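You operate a simulated robot arm through the tools that you are given. There is no shell and no other tool. Be economical: measure what you need, move in short steps, check, and stop when the job is done.

You are at the controls of a simulated robot arm. One attempt, no reset.

JOB
Cycle the blue relay 2 times at its printed voltage, then switch off.
Fine: mode CYCLE, one press of TEST a cycle; leave the relay plugged in and the knobs as set.

Only the result counts: the job must be done as asked and must still hold three seconds after the hand-in. Knocking over, shifting, dropping, spilling or breaking anything else fails it.

ROBOT AND FRAMES
A 6-joint arm with a two-finger parallel gripper, fixed in place. Base frame: the origin is at the foot of the arm, x ahead of it, y to its left, z up; the work surface is at about z = 4. Lengths are in mm, angles in rad, forces in N, time in s.
With the tool pointing down near the work surface it reaches from about 140 to 580 mm from the base axis. Its first joint turns from -1.152 to 1.152 rad. Payload 2.1 kg.
The TCP is the grasp point between the finger pads, 30 mm short of the fingertips. In the tool frame z runs along the fingers and y along their closing line. Largest opening 94 mm; finger width 28, thickness 10; the body of the gripper, 50 by 96 mm, starts 55 mm behind the TCP.
Orientation is that of the tool frame in the base frame, as [roll, pitch, yaw] about the fixed x, y, z axes, in that order (R = Rz(yaw) Ry(pitch) Rx(roll)). With the fingers straight down and closing along the base's y, the tool's x points along the base's -x, its y along +y and its z along -z.

CONTROLS
- The arm moves only by the tool play_rows. Its argument "commands" is a list of rows, each an object of numbers (a shift or turn left out is 0, a gripper value left out holds the last): "tx", "ty", "tz": the shift along the tool's x, y, z in mm; "ax", "ay", "az": the turn, a rotation vector about the tool's x, y, z in rad; "jaw": the finger opening in mm, from 0 to 94. In form: [{"tx": .., "ty": .., "tz": .., "ax": .., "ay": .., "az": .., "jaw": ..}, ...]. A call has 1 to 8 rows; each row shifts and turns the commanded pose from where the row before left it, along the tool's axes as they then stand. Rows are played at 5 a second. More than 50 mm and 0.15 rad between two rows, or a gripper value outside its range, and nothing of the call is played. A pose out of reach is approached as far as the arm can. The call stops where the force on the tool passes 90 N (or 10 N more than at its start, if that is more) or the arm is blocked; 0.2 s more then pass. The fingers move at their own pace (about 72 mm/s each) and stop on an object; they squeeze with about 31 N. The grip force told is the motor's: it shows also when the fingers shut on nothing. Time passes only in rows, and 0.2 s behind the last, so rows that do not move let the fingers close. It gives the time, the measured TCP pose, the force on the tool (base axes), the opening and the grip force at its end, in the units of the frame above (readings bear some noise), and new pictures: "views" is both (left out), scene, wrist or none.
- Cameras (640 x 400 px; columns grow to the right, rows downward): "scene" is fixed at [52.7, -365.1, 491.5]; the picture's right is [0.82, -0.58, 0.00], its down [-0.29, -0.41, -0.87] and it looks along [0.50, 0.71, -0.50] (base axes); focal length 295 px, centre (320, 200). "wrist" rides on the gripper at [76, 14, -103] in the tool frame; the picture's right is [-0.18, 0.98, 0.00], its down [-0.75, -0.14, -0.64] and it looks along [-0.63, -0.12, 0.77] (tool axes); focal length 243 px, centre (320, 200). There is no depth. A picture from a camera that has moved, and an enlarged one, comes with that camera's place and axes in the base frame and with its lens.
- inspect(camera, box): a new picture of the part [left, top, right, bottom] of that camera's present view, enlarged. It takes no simulated time.
- sign_off(): hands the job in; it is judged then, once.

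Work in short steps. Places have to be worked out from the pictures, the camera data and where the tool is seen: move nearer, look again, correct. Check each grasp and each placing, and mend what went wrong. You have 120 turns and 200 pictures in all, those below and enlarged ones among them. Open the gripper and draw the arm clear of the work before you hand the job in, unless the task says otherwise; then end with one line.

The tools are called after "Emit:" as name(argument=value, ...) on one line, values as JSON. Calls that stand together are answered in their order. play_rows: Moves the arm, as the interface text tells. Its arguments: {"type":"object","properties":{"commands":{"type":"array","items":{"type":"object","properties":{"tx":{"type":"number"},"ty":{"type":"number"},"tz":{"type":"number"},"ax":{"type":"number"},"ay":{"type":"number"},"az":{"type":"number"},"jaw":{"type":"number"}}}},"views":{"type":"string","enum":["both","scene","wrist","none"]}},"required":["commands"]} The other tools are called the same way: inspect (camera, box) takes an enlarged picture of a part of a camera's view; sign_off () hands the job in.

At the start:

```text
t: 0.0
position: [263.3, -46.0, 372.5]
ee_rot: [-3.14, 0.0, 3.138]
force: [-0.3, 0.4, -0.3]
finger_gap: 93.8
grip_force: 0.1
```

scene: 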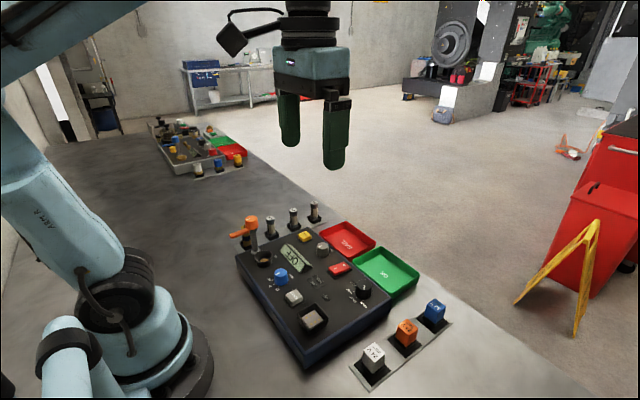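
wrist: 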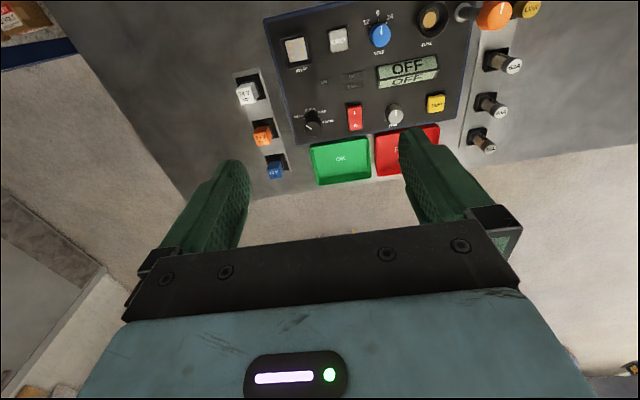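

I see a tester panel with knobs, a socket, and three relays; I enlarge both views to read the labels.

Emit:
inspect(camera="scene", box=[220, 190, 460, 390])

Emit:
inspect(camera="wrist", box=[220, 0, 540, 200])

```text
2.00 times, centred on (340, 290) of scene
camera zoom: at [52.7, -365.1, 491.5], right [0.82, -0.58, 0.0], down [-0.29, -0.41, -0.87], along [0.5, 0.71, -0.5], focal length 590 px, centre (280, 20)
```

zoom: 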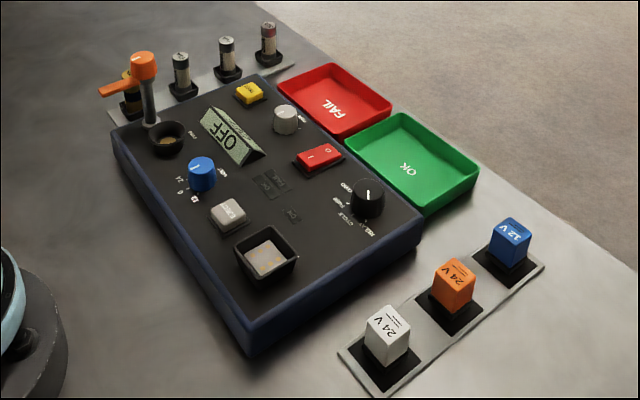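

```text
2.00 times, centred on (380, 100) of wrist
camera zoom: at [187.1, -32.1, 475.5], right [0.19, 0.98, 0.0], down [0.75, -0.14, 0.64], along [0.63, -0.12, -0.77], focal length 485 px, centre (200, 400)
```

zoom: 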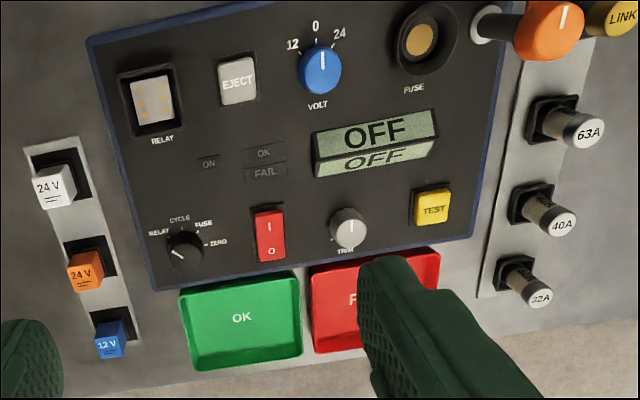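

Blue relay reads 12 V, VOLT knob is at 0, mode at RELAY. I estimate VOLT at about (241,40), mode (351,-76), socket (239,-79), switch (354,-4), TEST (356,130) and the blue relay at (440,-179). I'll move over the VOLT knob to measure better.

Emit:
play_rows(commands=[{"tx": 7, "ty": 28, "tz": 30}, {"tx": 7, "ty": 28, "tz": 40}, {"tx": 8, "ty": 30, "tz": 40}, {"tz": 40}, {}], views="both")

```text
refused: row 3 steps farther than a row can; nothing moved
```

Row length exceeded 50 mm; I split it smaller.

Emit:
play_rows(commands=[{"tx": 7, "ty": 28, "tz": 30}, {"tx": 7, "ty": 28, "tz": 30}, {"tx": 8, "ty": 30, "tz": 30}, {"tz": 40}, {"tz": 20}, {}], views="both")

```text
t: 1.4
position: [243.0, 41.2, 222.4]
ee_rot: [-3.139, -0.002, 3.14]
force: [-0.4, 0.1, 0.0]
finger_gap: 94.0
grip_force: 0.1
camera wrist: at [167.2, 55.5, 325.7], right [0.19, 0.98, 0.0], down [0.75, -0.14, 0.64], along [0.63, -0.12, -0.77], focal length 243 px, centre (320, 200)
```

scene: 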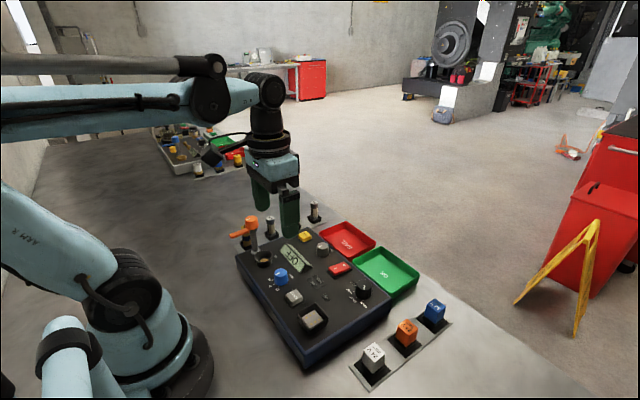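
wrist: 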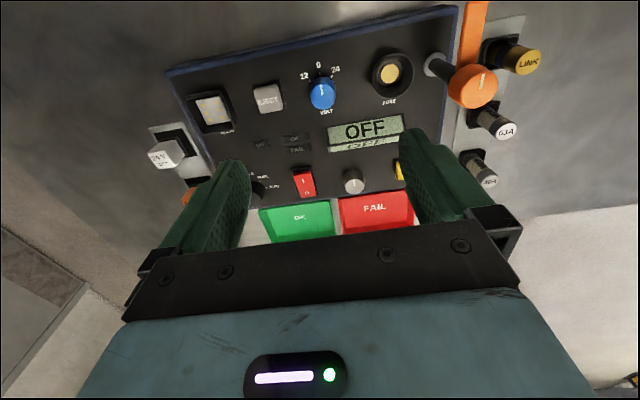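

Emit:
inspect(camera="wrist", box=[180, 40, 420, 190])

Emit:
inspect(camera="scene", box=[250, 240, 330, 290])

```text
2.67 times, centred on (300, 115) of wrist
camera zoom: at [167.2, 55.5, 325.7], right [0.19, 0.98, 0.0], down [0.75, -0.14, 0.64], along [0.63, -0.12, -0.77], focal length 647 px, centre (373, 427)
```

zoom: 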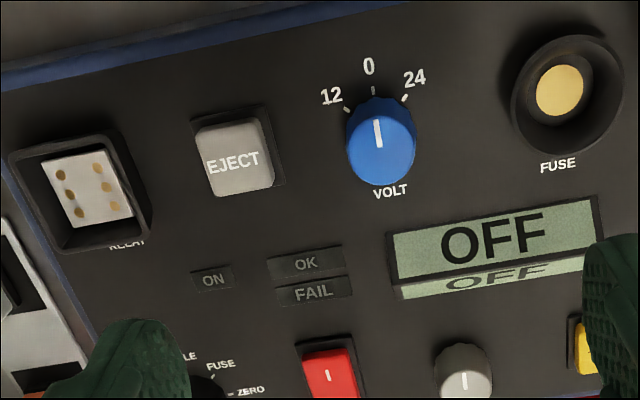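

```text
8.00 times, centred on (290, 265) of scene
camera zoom: at [52.7, -365.0, 491.5], right [0.82, -0.58, 0.0], down [-0.29, -0.41, -0.87], along [0.5, 0.71, -0.5], focal length 2362 px, centre (560, -320)
```

zoom: 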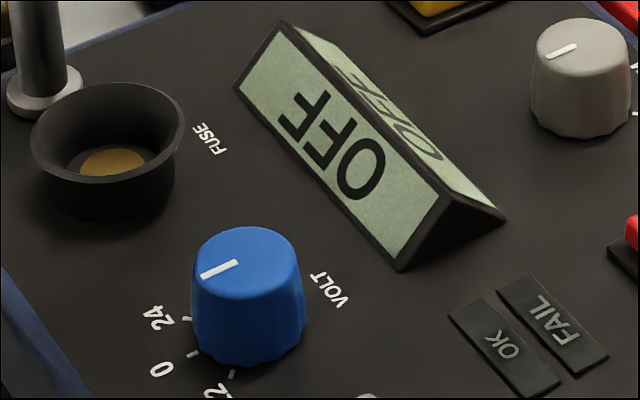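

VOLT knob refined: centre about (243.5, 43.7), top z≈68, ticks ±45°. I descend with a narrowed jaw and check.

Emit:
play_rows(commands=[{"ty": 2.5, "tz": 30, "jaw": 50}, {"tz": 40}, {"tz": 35}, {}], views="both")

```text
t: 2.4
position: [243.2, 43.4, 114.0]
ee_rot: [-3.139, 0.001, 3.139]
force: [-1.1, -0.6, 1.0]
finger_gap: 49.9
grip_force: 0.2
camera wrist: at [167.8, 57.8, 218.3], right [0.19, 0.98, 0.0], down [0.75, -0.14, 0.64], along [0.63, -0.12, -0.77], focal length 243 px, centre (320, 200)
```

scene: 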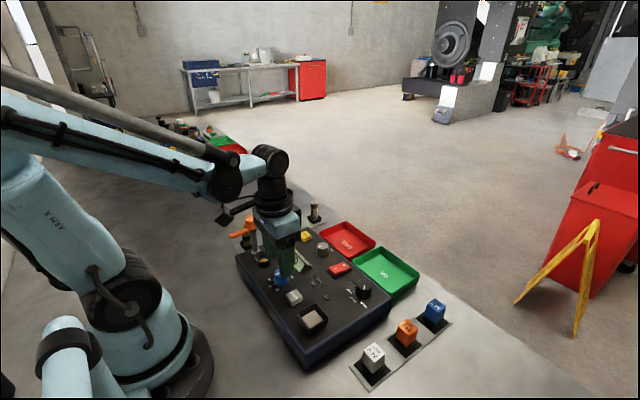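
wrist: 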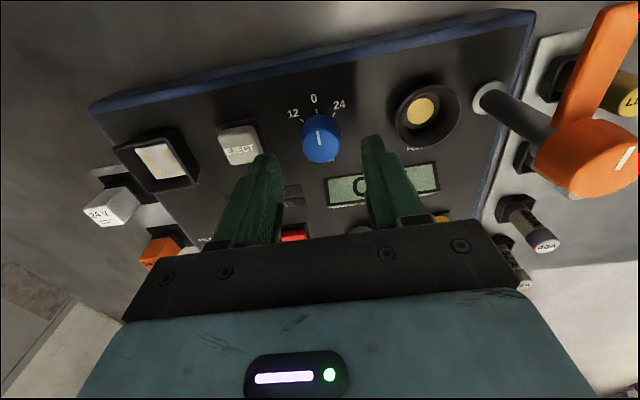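

Aligned. I go down to TCP z≈86, close on the knob.

Emit:
play_rows(commands=[{"tz": 14}, {"tz": 13}, {"jaw": 15}, {}, {}], views="wrist")

```text
t: 3.6
position: [242.7, 43.1, 90.2]
ee_rot: [3.139, 0.003, -3.14]
force: [3.1, 22.9, -13.9]
finger_gap: 25.8
grip_force: 45.1
camera wrist: at [167.7, 57.1, 192.7], right [0.18, 0.98, 0.0], down [0.75, -0.14, 0.64], along [0.63, -0.12, -0.77], focal length 243 px, centre (320, 200)
```

wrist: 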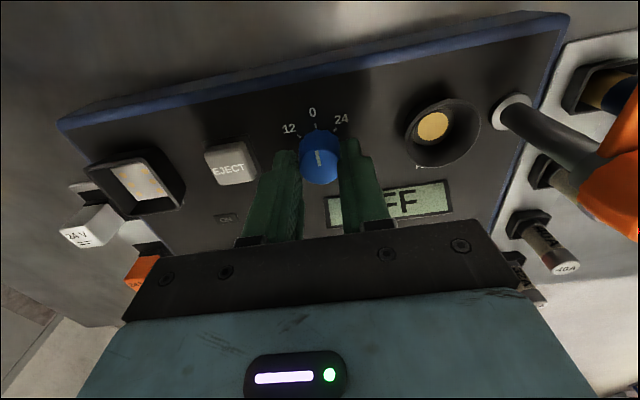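

Gripped (gap 25.8). I shift 1 mm to ease side force and turn counter-clockwise about 45° (az negative).

Emit:
play_rows(commands=[{"ty": 0.8}, {"az": -0.131}, {"az": -0.131}, {"az": -0.131}, {"az": -0.131}, {"az": -0.131}, {"az": -0.13}, {}], views="both")

```text
t: 5.4
position: [240.3, 40.1, 90.4]
ee_rot: [-3.136, -0.003, -2.356]
force: [6.7, -6.7, 11.7]
finger_gap: 25.8
grip_force: 45.2
camera wrist: at [177.6, -2.3, 193.7], right [-0.56, 0.83, -0.01], down [0.63, 0.44, 0.64], along [0.53, 0.36, -0.77], focal length 243 px, centre (320, 200)
```

scene: 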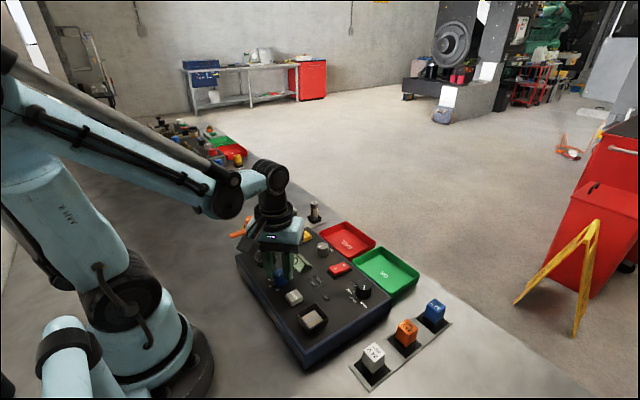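
wrist: 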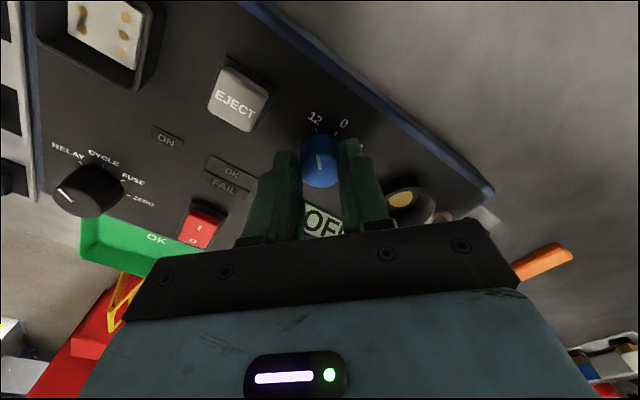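

Pointer follows to 12. Opening and rising to check.

Emit:
play_rows(commands=[{"jaw": 50}, {}, {"tz": -30}, {"tz": -30, "az": 0.13}, {"tz": -30, "az": 0.13}, {"az": 0.13}, {"az": 0.13}, {"az": 0.13}], views="none")

Emit:
inspect(camera="wrist", box=[200, 40, 440, 190])

```text
t: 7.2
position: [242.0, 43.2, 180.1]
ee_rot: [3.141, 0.0, -3.011]
force: [0.7, -0.2, -0.5]
finger_gap: 49.8
grip_force: 0.0
```

```text
2.67 times, centred on (320, 115) of wrist
camera zoom: at [164.6, 47.1, 283.7], right [0.05, 1.0, 0.0], down [0.77, -0.04, 0.64], along [0.64, -0.04, -0.77], focal length 647 px, centre (320, 427)
```

zoom: 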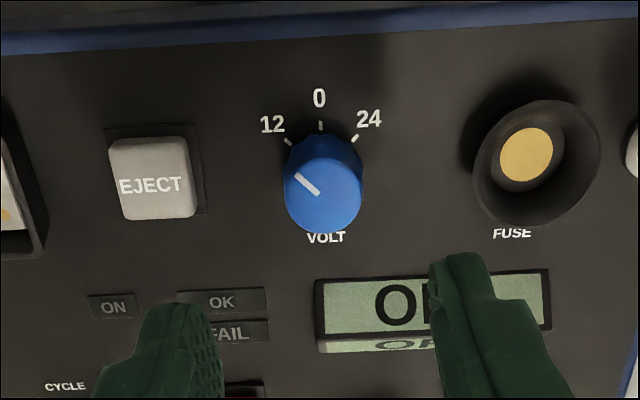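

VOLT is at 12. Next I move above the mode knob.

Emit:
play_rows(commands=[{"az": 0.132}, {"tx": -30, "ty": -30}, {"tx": -30, "ty": -30}, {"tx": -30, "ty": -30}, {"tx": -19, "ty": -29}, {"tz": 20}, {}], views="none")

Emit:
inspect(camera="wrist", box=[200, 40, 440, 190])

Emit:
inspect(camera="scene", box=[320, 260, 400, 310])

```text
t: 8.8
position: [347.8, -76.3, 159.1]
ee_rot: [-3.139, 0.001, -3.141]
force: [0.3, 0.8, -0.3]
finger_gap: 50.3
grip_force: 0.0
```

```text
2.67 times, centred on (320, 115) of wrist
camera zoom: at [272.9, -61.6, 261.8], right [0.18, 0.98, 0.0], down [0.75, -0.14, 0.64], along [0.63, -0.12, -0.77], focal length 647 px, centre (320, 427)
```

zoom: 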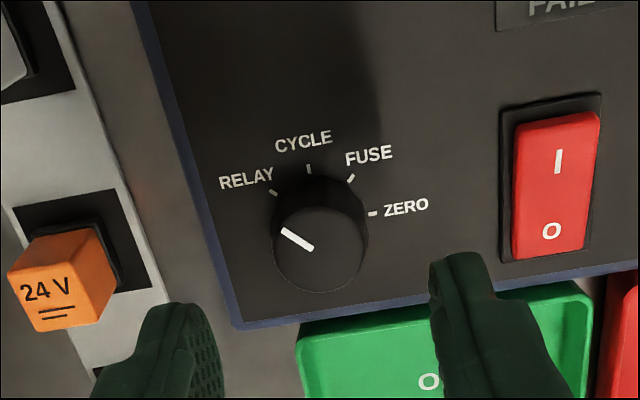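

```text
8.00 times, centred on (360, 285) of scene
camera zoom: at [52.7, -365.1, 491.5], right [0.82, -0.58, 0.0], down [-0.29, -0.41, -0.87], along [0.5, 0.71, -0.5], focal length 2362 px, centre (0, -480)
```

zoom: 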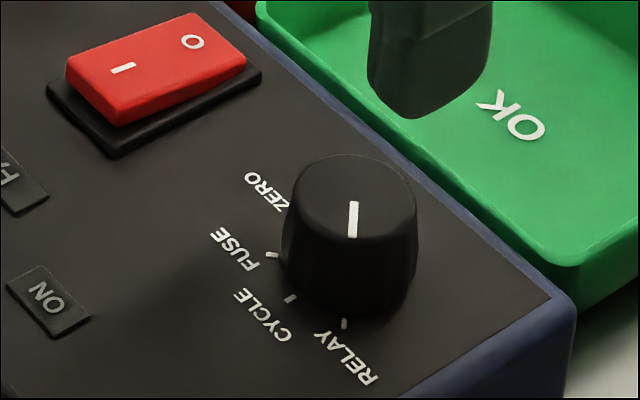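

Mode knob centre is about (359,-79), CYCLE is 45° clockwise from RELAY. I descend and grip.

Emit:
play_rows(commands=[{"tx": -11.2, "ty": -2.7, "tz": 10}, {"tz": 25}, {"tz": 25}, {"tz": 11}, {"jaw": 15}, {}, {}], views="wrist")

```text
t: 10.4
position: [360.6, -79.0, 90.1]
ee_rot: [-3.141, 0.001, -3.139]
force: [1.0, 8.1, -10.0]
finger_gap: 29.8
grip_force: 45.2
camera wrist: at [284.6, -64.6, 192.6], right [0.18, 0.98, 0.0], down [0.75, -0.14, 0.64], along [0.63, -0.12, -0.77], focal length 243 px, centre (320, 200)
```

wrist: 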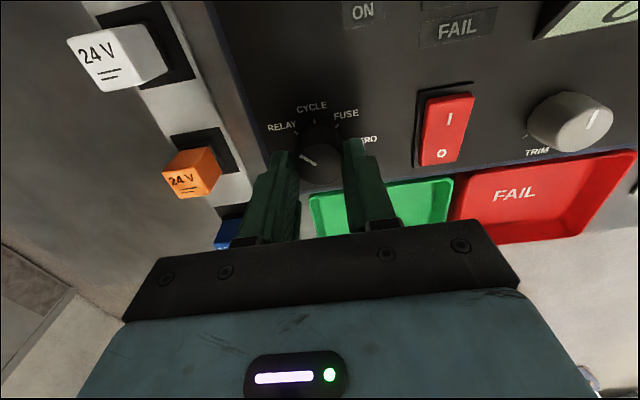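

Gripped on the knob. Turning 45° clockwise.

Emit:
play_rows(commands=[{"az": 0.131}, {"az": 0.131}, {"az": 0.131}, {"az": 0.131}, {"az": 0.131}, {"az": 0.13}, {}], views="wrist")

```text
t: 12.0
position: [361.0, -78.3, 89.8]
ee_rot: [-3.14, 0.0, 2.354]
force: [-17.7, 18.4, -5.6]
finger_gap: 29.5
grip_force: 44.9
camera wrist: at [317.6, -15.1, 193.1], right [0.82, 0.57, 0.0], down [0.44, -0.63, 0.64], along [0.36, -0.53, -0.77], focal length 243 px, centre (320, 200)
```

wrist: 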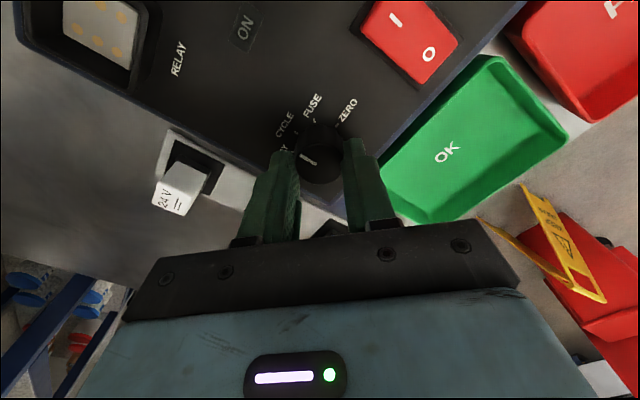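

Release, rise, and turn back to check.

Emit:
play_rows(commands=[{"jaw": 50}, {}, {"tz": -35}, {"tz": -35, "az": -0.13}, {"az": -0.131}, {"az": -0.131}, {"az": -0.131}, {"az": -0.131}], views="none")

Emit:
inspect(camera="wrist", box=[200, 40, 440, 190])

```text
t: 13.8
position: [360.8, -79.5, 159.7]
ee_rot: [-3.141, 0.002, 3.016]
force: [-0.7, 0.7, 0.5]
finger_gap: 50.2
grip_force: 0.1
```

```text
2.67 times, centred on (320, 115) of wrist
camera zoom: at [287.7, -54.8, 262.9], right [0.31, 0.95, 0.0], down [0.73, -0.23, 0.64], along [0.61, -0.2, -0.77], focal length 647 px, centre (320, 427)
```

zoom: 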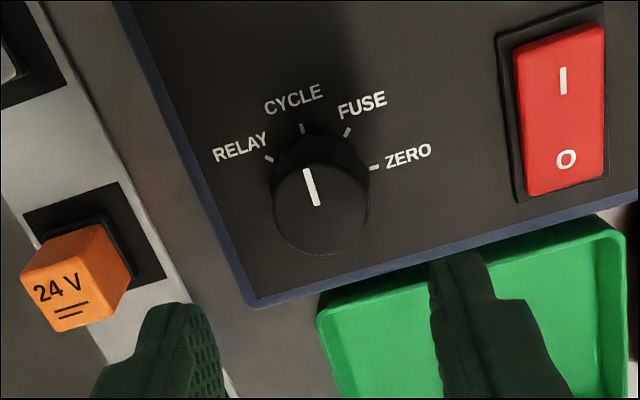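

Mode at CYCLE. Now above the blue relay.

Emit:
play_rows(commands=[{"az": -0.127, "tz": -20}, {"tz": -20}, {"tx": -30, "ty": -33, "jaw": 60}, {"tx": -29, "ty": -33}, {"tx": -15, "ty": -33}, {}], views="none")

Emit:
inspect(camera="wrist", box=[160, 40, 480, 240])

Emit:
inspect(camera="scene", box=[390, 280, 470, 330])

```text
t: 15.2
position: [436.7, -180.7, 201.8]
ee_rot: [-3.141, 0.0, 3.139]
force: [0.8, -0.3, -0.2]
finger_gap: 59.9
grip_force: 0.0
```

```text
2.00 times, centred on (320, 140) of wrist
camera zoom: at [361.0, -166.1, 304.7], right [0.19, 0.98, 0.0], down [0.75, -0.14, 0.64], along [0.63, -0.12, -0.77], focal length 485 px, centre (320, 320)
```

zoom: 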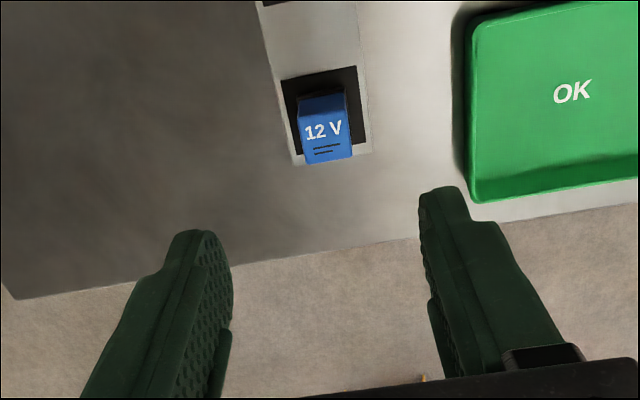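

```text
8.00 times, centred on (430, 305) of scene
camera zoom: at [52.7, -365.1, 491.5], right [0.82, -0.58, 0.0], down [-0.29, -0.41, -0.87], along [0.5, 0.71, -0.5], focal length 2362 px, centre (-560, -640)
```

zoom: 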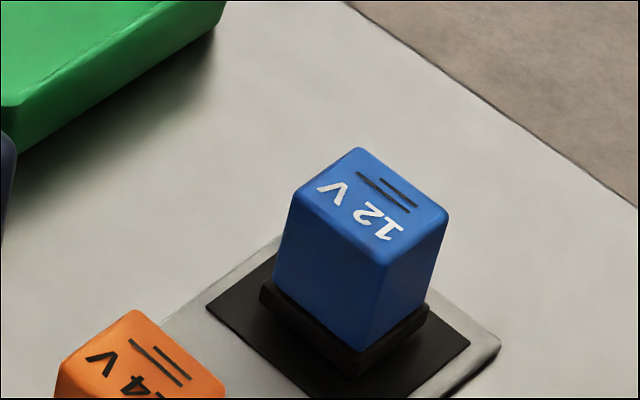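

Blue relay top centre is about (451,-180), z≈43, ~25 mm wide. I descend partway and re-check.

Emit:
play_rows(commands=[{"tx": -14, "ty": 0.8, "tz": 30}, {"tz": 40}, {"tz": 30}, {}], views="none")

Emit:
inspect(camera="wrist", box=[160, 40, 480, 240])

Emit:
inspect(camera="scene", box=[350, 230, 510, 330])

```text
t: 16.2
position: [449.6, -182.5, 100.5]
ee_rot: [-3.14, 0.001, 3.14]
force: [0.4, -0.3, 0.1]
finger_gap: 60.0
grip_force: 0.0
```

```text
2.00 times, centred on (320, 140) of wrist
camera zoom: at [374.2, -167.4, 203.7], right [0.19, 0.98, 0.0], down [0.75, -0.14, 0.64], along [0.63, -0.12, -0.77], focal length 485 px, centre (320, 320)
```

zoom: 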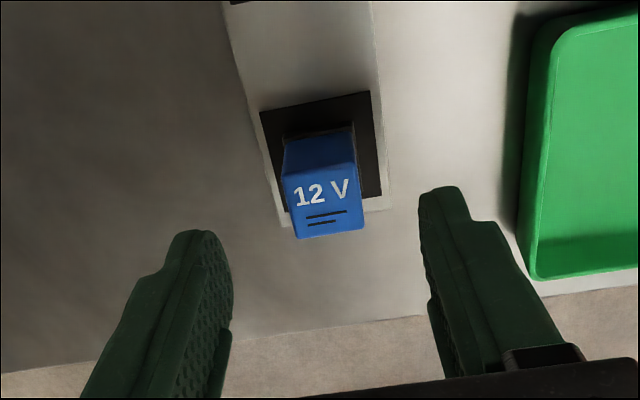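

```text
4.00 times, centred on (430, 280) of scene
camera zoom: at [52.7, -365.0, 491.5], right [0.82, -0.58, 0.0], down [-0.29, -0.41, -0.87], along [0.5, 0.71, -0.5], focal length 1181 px, centre (-120, -120)
```

zoom: 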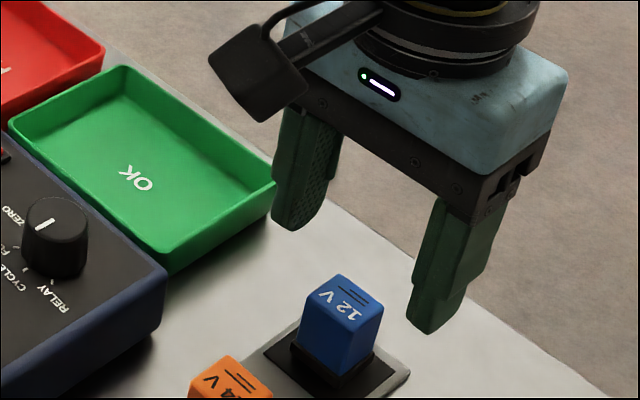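

Relay at about (452,-181.4). Small correction, descend to z=60, and close.

Emit:
play_rows(commands=[{"tx": -2.2, "ty": 1, "tz": 20}, {"tz": 19}, {"jaw": 15}, {}, {}], views="none")

Emit:
inspect(camera="scene", box=[390, 260, 490, 335])

Emit:
inspect(camera="wrist", box=[160, 40, 480, 240])

```text
t: 17.4
position: [449.5, -178.4, 59.4]
ee_rot: [-3.141, -0.001, 3.14]
force: [-0.2, -0.1, 1.0]
finger_gap: 25.0
grip_force: 30.8
```

```text
5.33 times, centred on (440, 298) of scene
camera zoom: at [52.7, -365.1, 491.5], right [0.82, -0.58, 0.0], down [-0.29, -0.41, -0.87], along [0.5, 0.71, -0.5], focal length 1575 px, centre (-320, -320)
```

zoom: 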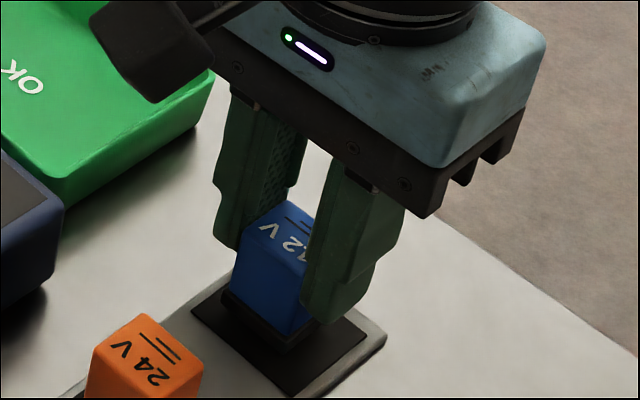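

```text
2.00 times, centred on (320, 140) of wrist
camera zoom: at [374.6, -163.4, 162.5], right [0.19, 0.98, 0.0], down [0.75, -0.14, 0.64], along [0.63, -0.12, -0.77], focal length 485 px, centre (320, 320)
```

zoom: 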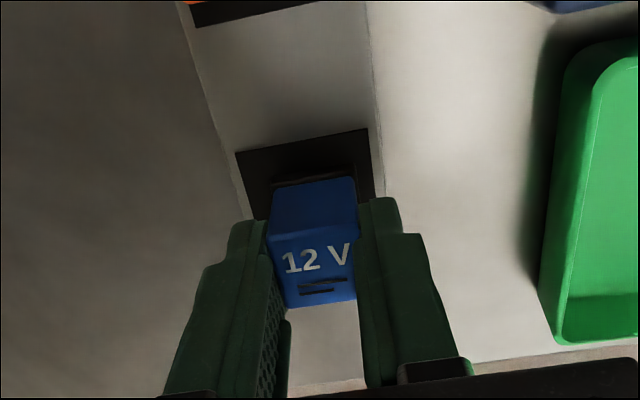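

Gripped at 25.0 mm gap. Lift straight up.

Emit:
play_rows(commands=[{"tz": -15}, {"tz": -35}, {"tz": -40}, {"tz": -30}, {}], views="both")

```text
t: 18.6
position: [452.5, -175.3, 180.2]
ee_rot: [-3.139, 0.0, 3.14]
force: [0.5, 0.4, -0.2]
finger_gap: 25.1
grip_force: 30.5
camera wrist: at [375.9, -162.4, 282.6], right [0.19, 0.98, 0.0], down [0.75, -0.14, 0.64], along [0.63, -0.12, -0.77], focal length 243 px, centre (320, 200)
```

scene: 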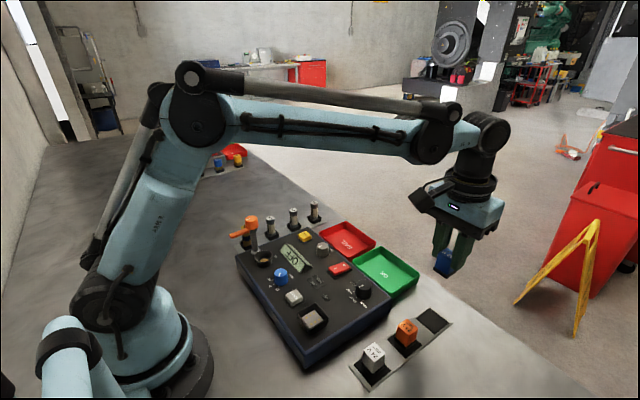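
wrist: 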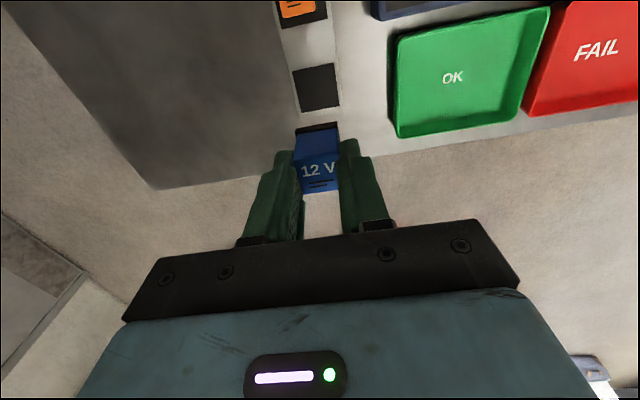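

Relay lifted. Carry it to above the socket near (239,-79).

Emit:
play_rows(commands=[{"tx": 36, "ty": 16}, {"tx": 36, "ty": 16}, {"tx": 36, "ty": 16}, {"tx": 36, "ty": 16}, {"tx": 36, "ty": 16}, {"tx": 33, "ty": 16}, {}, {}], views="none")

Emit:
inspect(camera="wrist", box=[160, 0, 480, 200])

Emit:
inspect(camera="scene", box=[260, 230, 380, 350])

```text
t: 20.4
position: [240.3, -81.2, 180.2]
ee_rot: [-3.141, 0.001, 3.139]
force: [0.1, 0.2, -0.1]
finger_gap: 25.0
grip_force: 31.5
```

```text
2.00 times, centred on (320, 100) of wrist
camera zoom: at [163.9, -66.6, 283.5], right [0.19, 0.98, 0.0], down [0.75, -0.14, 0.64], along [0.63, -0.12, -0.77], focal length 485 px, centre (320, 400)
```

zoom: 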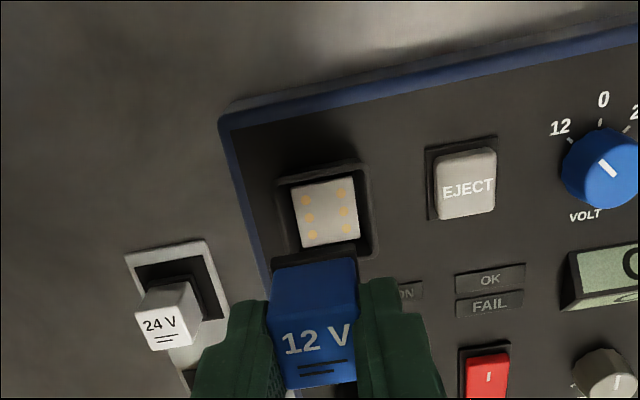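

```text
3.33 times, centred on (320, 290) of scene
camera zoom: at [52.7, -365.0, 491.5], right [0.82, -0.58, 0.0], down [-0.29, -0.41, -0.87], along [0.5, 0.71, -0.5], focal length 984 px, centre (320, -100)
```

zoom: 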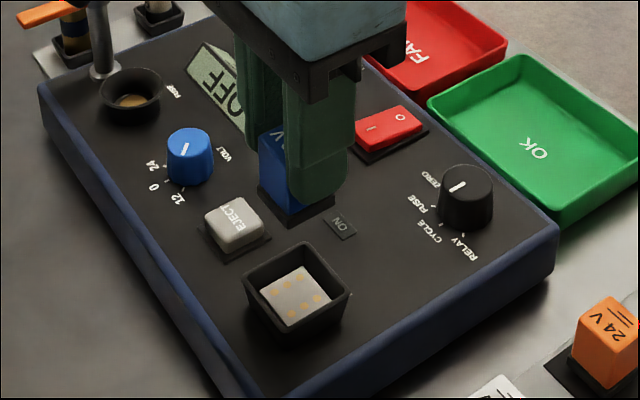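

Socket at roughly (241.5,-78.7). I descend closer and compare relay and socket directly.

Emit:
play_rows(commands=[{"ty": 2, "tz": 25}, {"tz": 22}, {}, {}], views="none")

Emit:
inspect(camera="wrist", box=[240, 80, 400, 200])

Emit:
inspect(camera="scene", box=[270, 260, 350, 340])

```text
t: 21.4
position: [239.5, -78.1, 132.9]
ee_rot: [-3.141, 0.001, 3.14]
force: [0.1, -0.5, -0.6]
finger_gap: 24.8
grip_force: 31.3
```

```text
3.33 times, centred on (320, 140) of wrist
camera zoom: at [164.2, -64.0, 235.9], right [0.19, 0.98, 0.0], down [0.75, -0.14, 0.64], along [0.63, -0.12, -0.77], focal length 809 px, centre (320, 400)
```

zoom: 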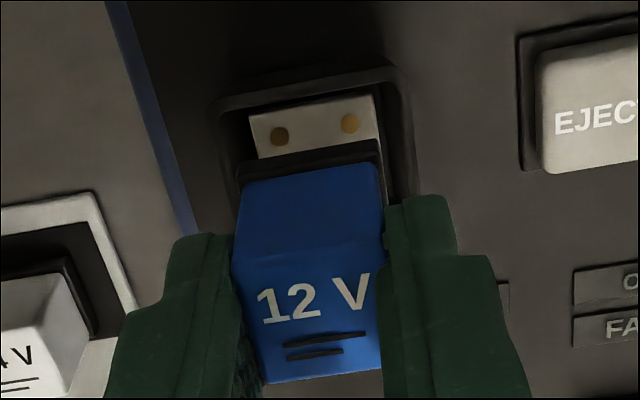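

```text
5.00 times, centred on (310, 300) of scene
camera zoom: at [52.7, -365.1, 491.5], right [0.82, -0.58, 0.0], down [-0.29, -0.41, -0.87], along [0.5, 0.71, -0.5], focal length 1476 px, centre (370, -300)
```

zoom: 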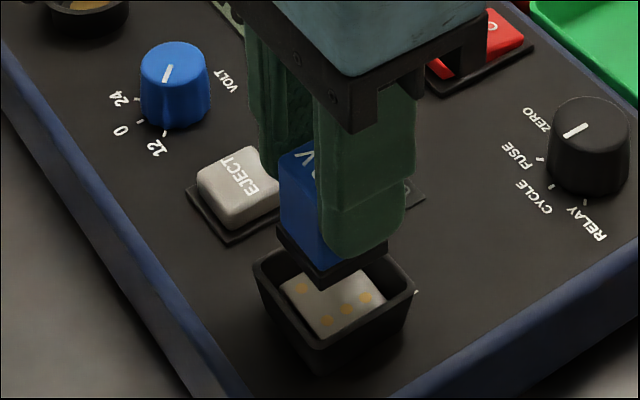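

Relay and socket look aligned within ~1 mm. Descend slowly into the socket.

Emit:
play_rows(commands=[{"tz": 6}, {"tz": 5}, {"tz": 4}, {}], views="none")

Emit:
inspect(camera="wrist", box=[240, 80, 400, 200])

Emit:
inspect(camera="scene", box=[270, 260, 350, 340])

```text
t: 22.4
position: [239.5, -76.7, 117.8]
ee_rot: [-3.139, 0.0, 3.14]
force: [0.5, 0.5, -0.7]
finger_gap: 24.9
grip_force: 30.8
```

```text
3.33 times, centred on (320, 140) of wrist
camera zoom: at [163.4, -63.3, 222.0], right [0.19, 0.98, 0.0], down [0.75, -0.14, 0.64], along [0.63, -0.12, -0.77], focal length 809 px, centre (320, 400)
```

zoom: 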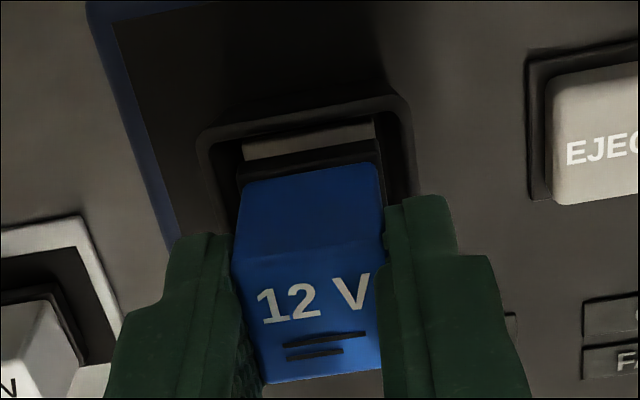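

```text
5.00 times, centred on (310, 300) of scene
camera zoom: at [52.7, -365.1, 491.5], right [0.82, -0.58, 0.0], down [-0.29, -0.41, -0.87], along [0.5, 0.71, -0.5], focal length 1476 px, centre (370, -300)
```

zoom: 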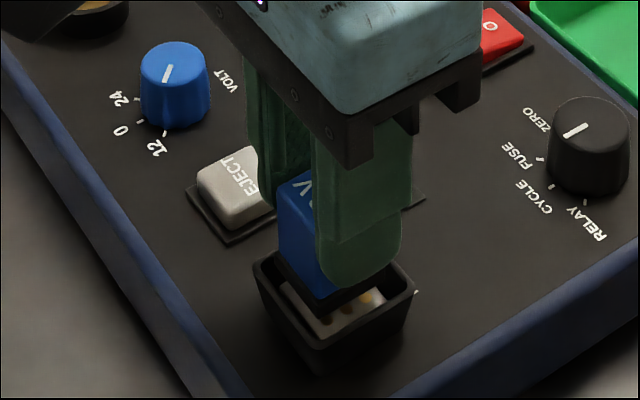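

Base is entering centred. Continue down in small steps watching force.

Emit:
play_rows(commands=[{"tz": 4}, {"tz": 3}, {"tz": 3}, {}], views="none")

Emit:
inspect(camera="wrist", box=[240, 80, 400, 200])

Emit:
inspect(camera="scene", box=[270, 260, 350, 340])

```text
t: 23.4
position: [238.5, -79.1, 107.3]
ee_rot: [-3.141, 0.001, 3.138]
force: [-0.2, 0.1, -0.4]
finger_gap: 25.2
grip_force: 31.0
```

```text
3.33 times, centred on (320, 140) of wrist
camera zoom: at [163.6, -63.9, 211.3], right [0.19, 0.98, 0.0], down [0.75, -0.14, 0.64], along [0.63, -0.12, -0.77], focal length 809 px, centre (320, 400)
```

zoom: 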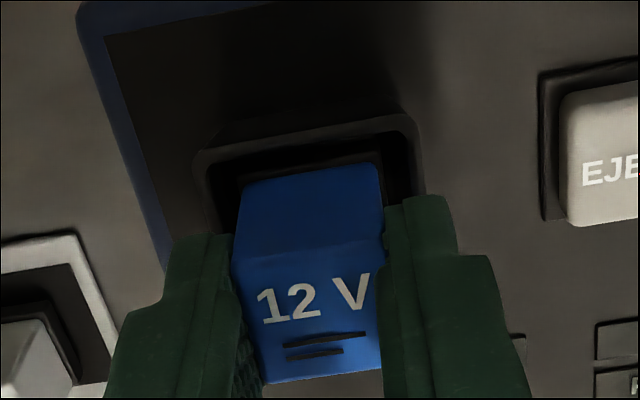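

```text
5.00 times, centred on (310, 300) of scene
camera zoom: at [52.7, -365.1, 491.5], right [0.82, -0.58, 0.0], down [-0.29, -0.41, -0.87], along [0.5, 0.71, -0.5], focal length 1476 px, centre (370, -300)
```

zoom: 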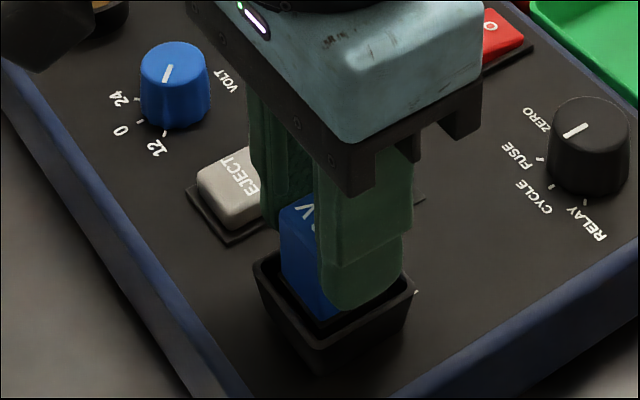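

No contact yet. Continue a few mm.

Emit:
play_rows(commands=[{"tz": 2}, {"tz": 2}, {}], views="none")

Emit:
inspect(camera="scene", box=[270, 260, 350, 340])

```text
t: 24.2
position: [239.5, -79.0, 104.7]
ee_rot: [-3.14, 0.0, 3.139]
force: [-2.0, 0.3, 23.3]
finger_gap: 25.1
grip_force: 31.3
```

```text
5.00 times, centred on (310, 300) of scene
camera zoom: at [52.6, -365.0, 491.5], right [0.82, -0.58, 0.0], down [-0.29, -0.41, -0.87], along [0.5, 0.71, -0.5], focal length 1476 px, centre (370, -300)
```

zoom: 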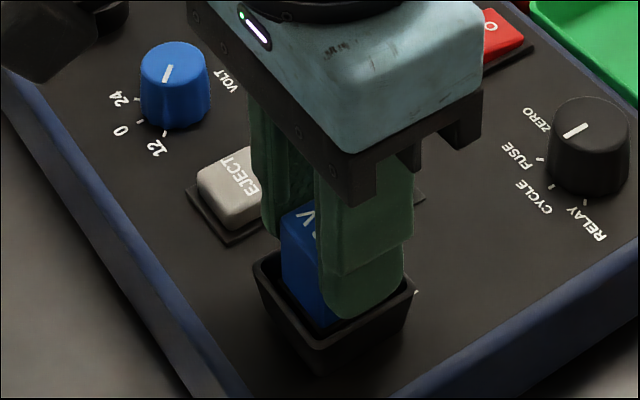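

Contact at 23 N; push a little more to seat it.

Emit:
play_rows(commands=[{"tz": 1.5}, {"tz": 1.5}, {}], views="none")

Emit:
inspect(camera="wrist", box=[240, 80, 400, 200])

Emit:
inspect(camera="scene", box=[270, 260, 350, 340])

```text
t: 25.0
position: [238.6, -77.3, 100.6]
ee_rot: [-3.139, 0.002, 3.14]
force: [2.1, 0.5, 24.1]
finger_gap: 25.2
grip_force: 31.0
```

```text
3.33 times, centred on (320, 140) of wrist
camera zoom: at [163.7, -64.2, 204.2], right [0.19, 0.98, 0.0], down [0.75, -0.14, 0.64], along [0.63, -0.12, -0.77], focal length 809 px, centre (320, 400)
```

zoom: 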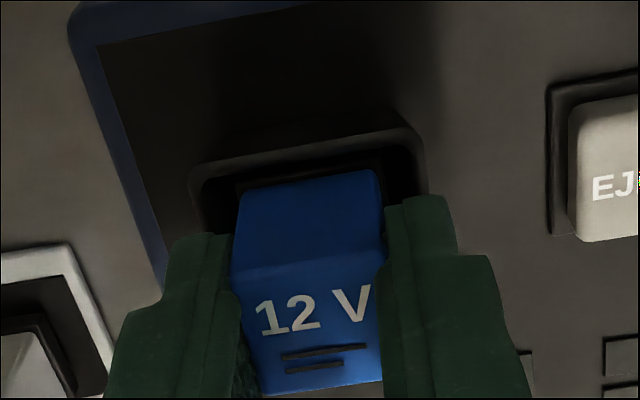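

```text
5.00 times, centred on (310, 300) of scene
camera zoom: at [52.6, -365.0, 491.5], right [0.82, -0.58, 0.0], down [-0.29, -0.41, -0.87], along [0.5, 0.71, -0.5], focal length 1476 px, centre (370, -300)
```

zoom: 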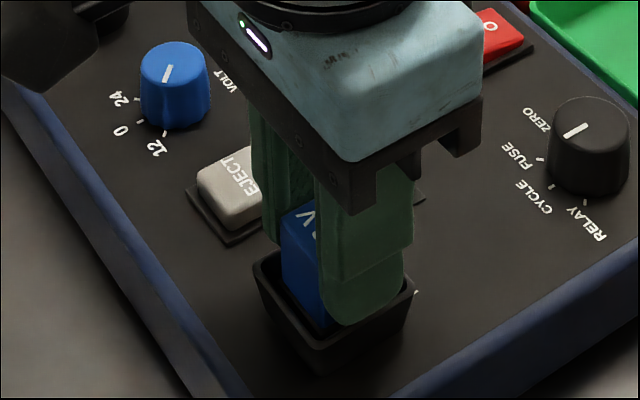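

Still 24 N; press a bit more to see whether it seats.

Emit:
play_rows(commands=[{"tz": 1.5}, {"tz": 1.5}, {}], views="none")

Emit:
inspect(camera="wrist", box=[240, 80, 400, 200])

```text
t: 25.8
position: [240.8, -78.4, 97.8]
ee_rot: [-3.137, 0.001, 3.14]
force: [-1.1, 0.4, 42.0]
finger_gap: 24.6
grip_force: 31.7
```

```text
3.33 times, centred on (320, 140) of wrist
camera zoom: at [163.8, -64.1, 201.1], right [0.19, 0.98, 0.0], down [0.75, -0.14, 0.64], along [0.63, -0.12, -0.77], focal length 809 px, centre (320, 400)
```

zoom: 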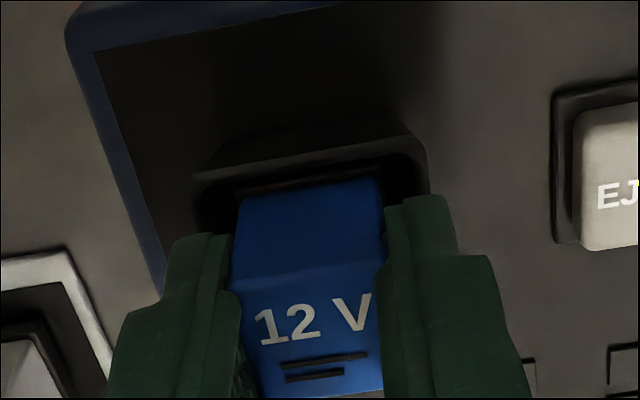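

The relay now appears to bottom out (force 42 N, slipping in the grip). I release and rise to check.

Emit:
play_rows(commands=[{"tz": -2}, {"jaw": 45}, {}, {"tz": -35}, {"tz": -35}, {}], views="none")

Emit:
inspect(camera="scene", box=[270, 260, 350, 340])

Emit:
inspect(camera="wrist", box=[200, 40, 440, 190])

```text
t: 27.2
position: [238.6, -79.6, 171.1]
ee_rot: [-3.139, -0.001, 3.14]
force: [0.6, -1.2, -0.1]
finger_gap: 45.2
grip_force: 0.1
```

```text
5.00 times, centred on (310, 300) of scene
camera zoom: at [52.7, -365.1, 491.5], right [0.82, -0.58, 0.0], down [-0.29, -0.41, -0.87], along [0.5, 0.71, -0.5], focal length 1476 px, centre (370, -300)
```

zoom: 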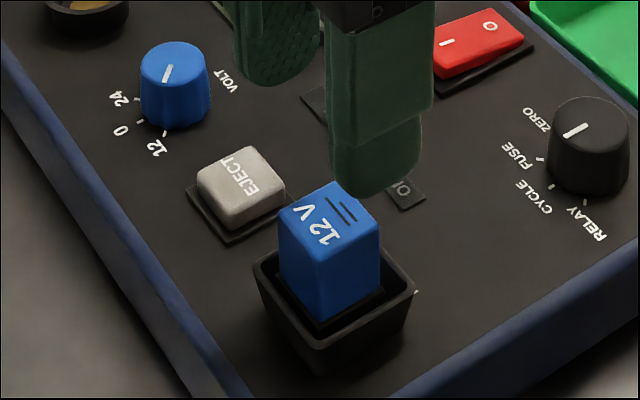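

```text
2.67 times, centred on (320, 115) of wrist
camera zoom: at [161.8, -64.7, 274.4], right [0.19, 0.98, 0.0], down [0.75, -0.14, 0.64], along [0.63, -0.12, -0.77], focal length 647 px, centre (320, 427)
```

zoom: 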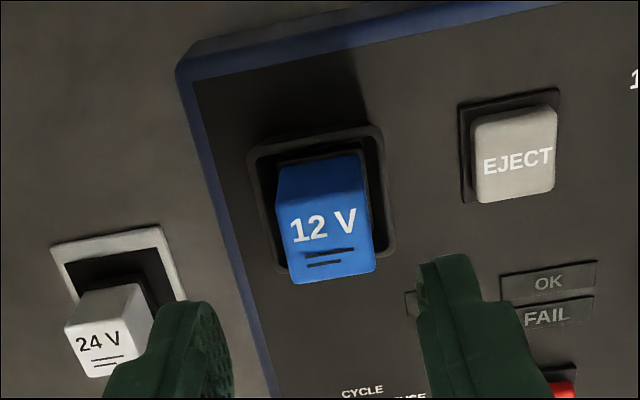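

Looks plugged. To make sure it's seated I close the fingers and press lightly on its top.

Emit:
play_rows(commands=[{"jaw": 0, "tx": -2}, {"tz": 25}, {"tz": 20}, {"tz": 5}, {"tz": 2}, {"tz": 2}, {}], views="none")

Emit:
inspect(camera="scene", box=[270, 260, 350, 340])

```text
t: 28.4
position: [240.8, -77.0, 121.8]
ee_rot: [3.14, -0.008, 3.14]
force: [-4.5, 1.9, 31.6]
finger_gap: 0.0
grip_force: 30.8
stopped in row 5: the force on the tool passed its limit (the readings are from after the stop); the commanded pose is now the measured one
```

```text
5.00 times, centred on (310, 300) of scene
camera zoom: at [52.6, -365.0, 491.5], right [0.82, -0.58, 0.0], down [-0.29, -0.41, -0.87], along [0.5, 0.71, -0.5], focal length 1476 px, centre (370, -300)
```

zoom: 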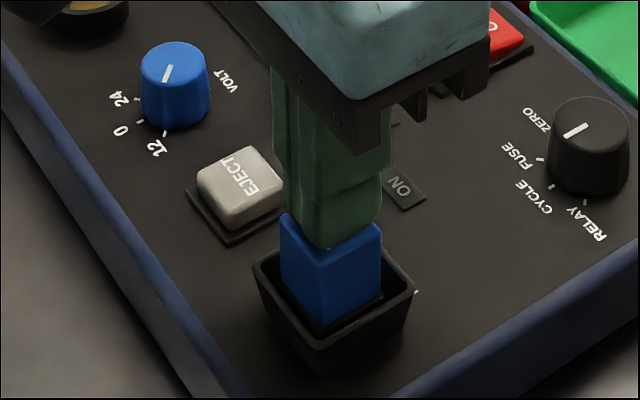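

It hit the stop: relay is firmly seated at top z≈92. Rise and check.

Emit:
play_rows(commands=[{"tz": -30}, {"tz": -40}, {}], views="none")

Emit:
inspect(camera="scene", box=[270, 260, 350, 340])

Emit:
inspect(camera="wrist", box=[200, 40, 440, 190])

```text
t: 29.2
position: [242.1, -78.0, 192.2]
ee_rot: [3.141, -0.005, 3.141]
force: [-0.2, 0.6, -0.1]
finger_gap: 0.3
grip_force: 31.2
```

```text
5.00 times, centred on (310, 300) of scene
camera zoom: at [52.7, -365.1, 491.5], right [0.82, -0.58, 0.0], down [-0.29, -0.41, -0.87], along [0.5, 0.71, -0.5], focal length 1476 px, centre (370, -300)
```

zoom: 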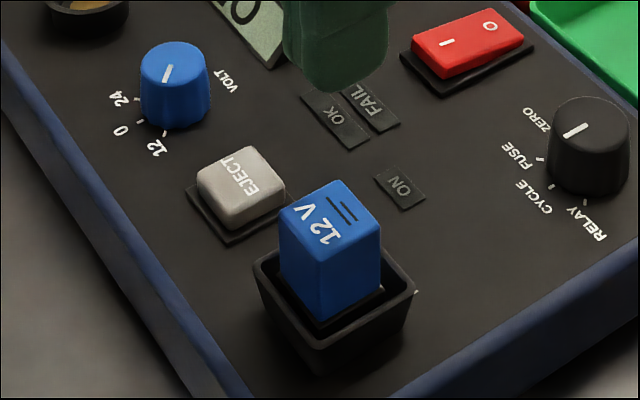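

```text
2.67 times, centred on (320, 115) of wrist
camera zoom: at [167.5, -64.5, 295.8], right [0.19, 0.98, 0.0], down [0.76, -0.14, 0.64], along [0.63, -0.12, -0.77], focal length 647 px, centre (320, 427)
```

zoom: 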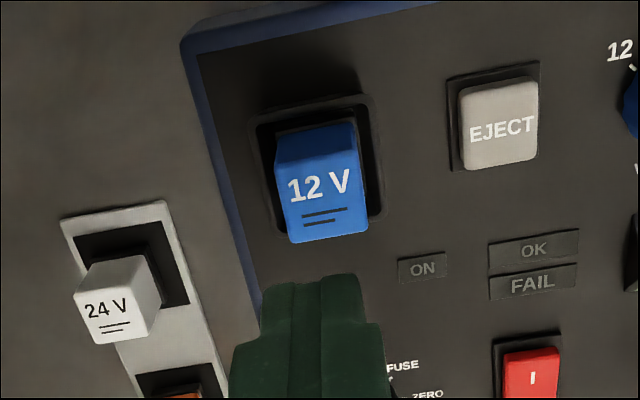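

Relay seated. Now move above the power switch with closed fingers and look.

Emit:
play_rows(commands=[{"tx": -30, "ty": 25}, {"tx": -30, "ty": 25}, {"tx": -30, "ty": 24}, {"tz": 20}, {}], views="none")

Emit:
inspect(camera="wrist", box=[200, 40, 440, 190])

Emit:
inspect(camera="scene", box=[310, 240, 390, 290])

```text
t: 30.4
position: [328.4, -6.0, 171.8]
ee_rot: [-3.14, -0.005, 3.141]
force: [-0.4, 0.1, 0.3]
finger_gap: 0.0
grip_force: 31.4
```

```text
2.67 times, centred on (320, 115) of wrist
camera zoom: at [254.2, 8.1, 274.7], right [0.19, 0.98, 0.0], down [0.76, -0.14, 0.64], along [0.63, -0.12, -0.77], focal length 647 px, centre (320, 427)
```

zoom: 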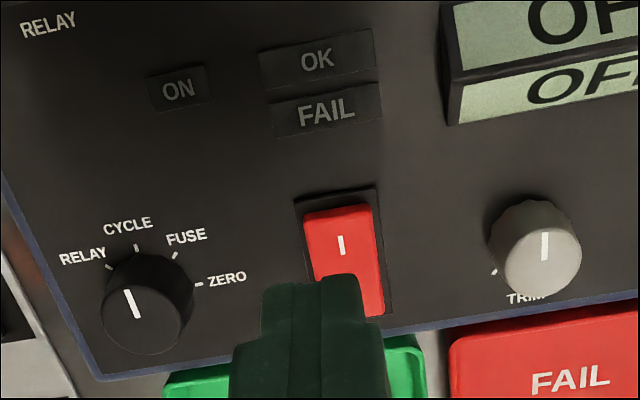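

```text
8.00 times, centred on (350, 265) of scene
camera zoom: at [52.7, -365.0, 491.5], right [0.82, -0.58, 0.0], down [-0.29, -0.41, -0.87], along [0.5, 0.71, -0.5], focal length 2362 px, centre (80, -320)
```

zoom: 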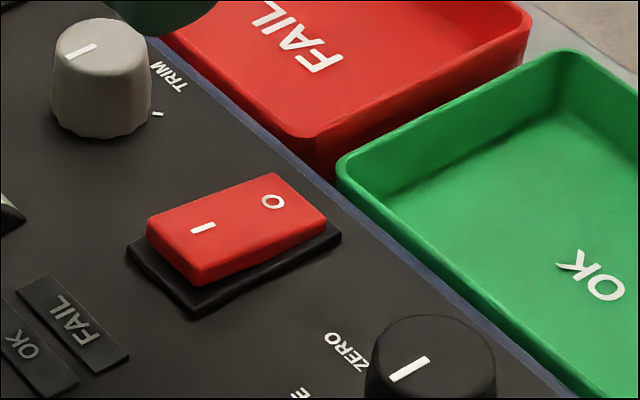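

Rocker spans x≈335–378 at y≈-2.5, I end near x=335–345. I press the I end with fingers centred at x≈336.

Emit:
play_rows(commands=[{"tx": -7.5, "ty": 3.3, "tz": 30}, {"tz": 30}, {"tz": 9}, {"tz": 3}, {"tz": 3}, {}], views="none")

Emit:
inspect(camera="scene", box=[270, 220, 390, 295])

```text
t: 31.8
position: [337.9, -1.1, 95.8]
ee_rot: [-3.142, -0.004, 3.139]
force: [0.2, -0.2, -0.9]
finger_gap: 0.0
grip_force: 31.3
```

```text
5.33 times, centred on (330, 258) of scene
camera zoom: at [52.7, -365.1, 491.5], right [0.82, -0.58, 0.0], down [-0.29, -0.41, -0.87], along [0.5, 0.71, -0.5], focal length 1575 px, centre (267, -107)
```

zoom: 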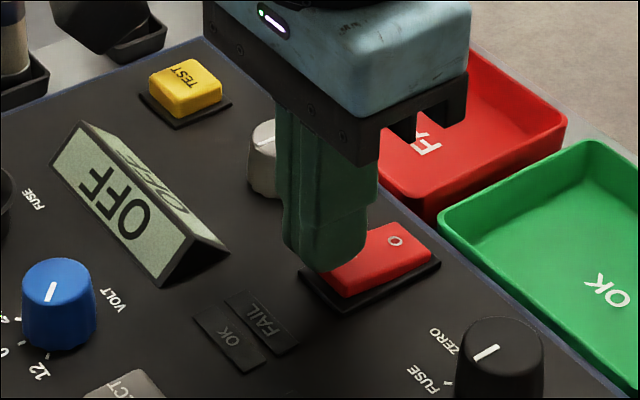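

Just at the rocker, no contact yet. Keep pressing in small steps.

Emit:
play_rows(commands=[{"tz": 2}, {"tz": 2}, {"tz": 1.5}, {}], views="none")

Emit:
inspect(camera="scene", box=[270, 220, 390, 295])

```text
t: 32.8
position: [337.3, 0.1, 89.7]
ee_rot: [3.141, -0.005, 3.14]
force: [-0.3, 0.2, -0.2]
finger_gap: 0.0
grip_force: 30.8
```

```text
5.33 times, centred on (330, 258) of scene
camera zoom: at [52.7, -365.1, 491.5], right [0.82, -0.58, 0.0], down [-0.29, -0.41, -0.87], along [0.5, 0.71, -0.5], focal length 1575 px, centre (267, -107)
```

zoom: 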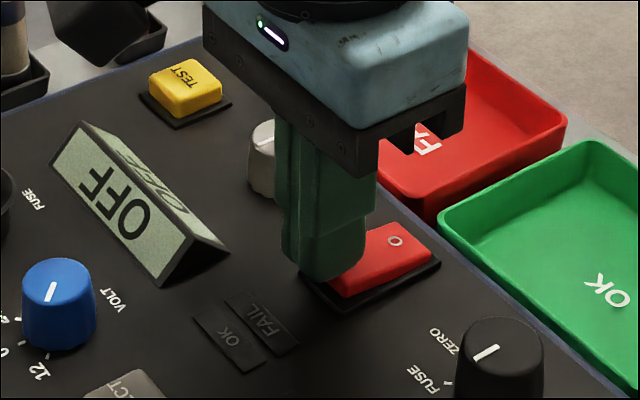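

Emit:
inspect(camera="wrist", box=[240, 80, 400, 200])

```text
3.33 times, centred on (320, 140) of wrist
camera zoom: at [262.8, 13.7, 194.0], right [0.19, 0.98, 0.0], down [0.76, -0.14, 0.64], along [0.63, -0.12, -0.77], focal length 809 px, centre (320, 400)
```

zoom: 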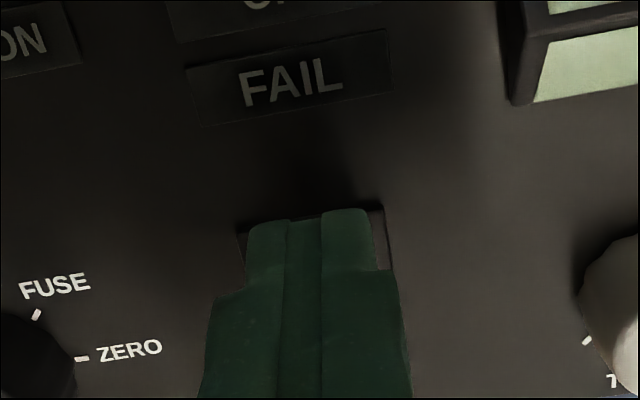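

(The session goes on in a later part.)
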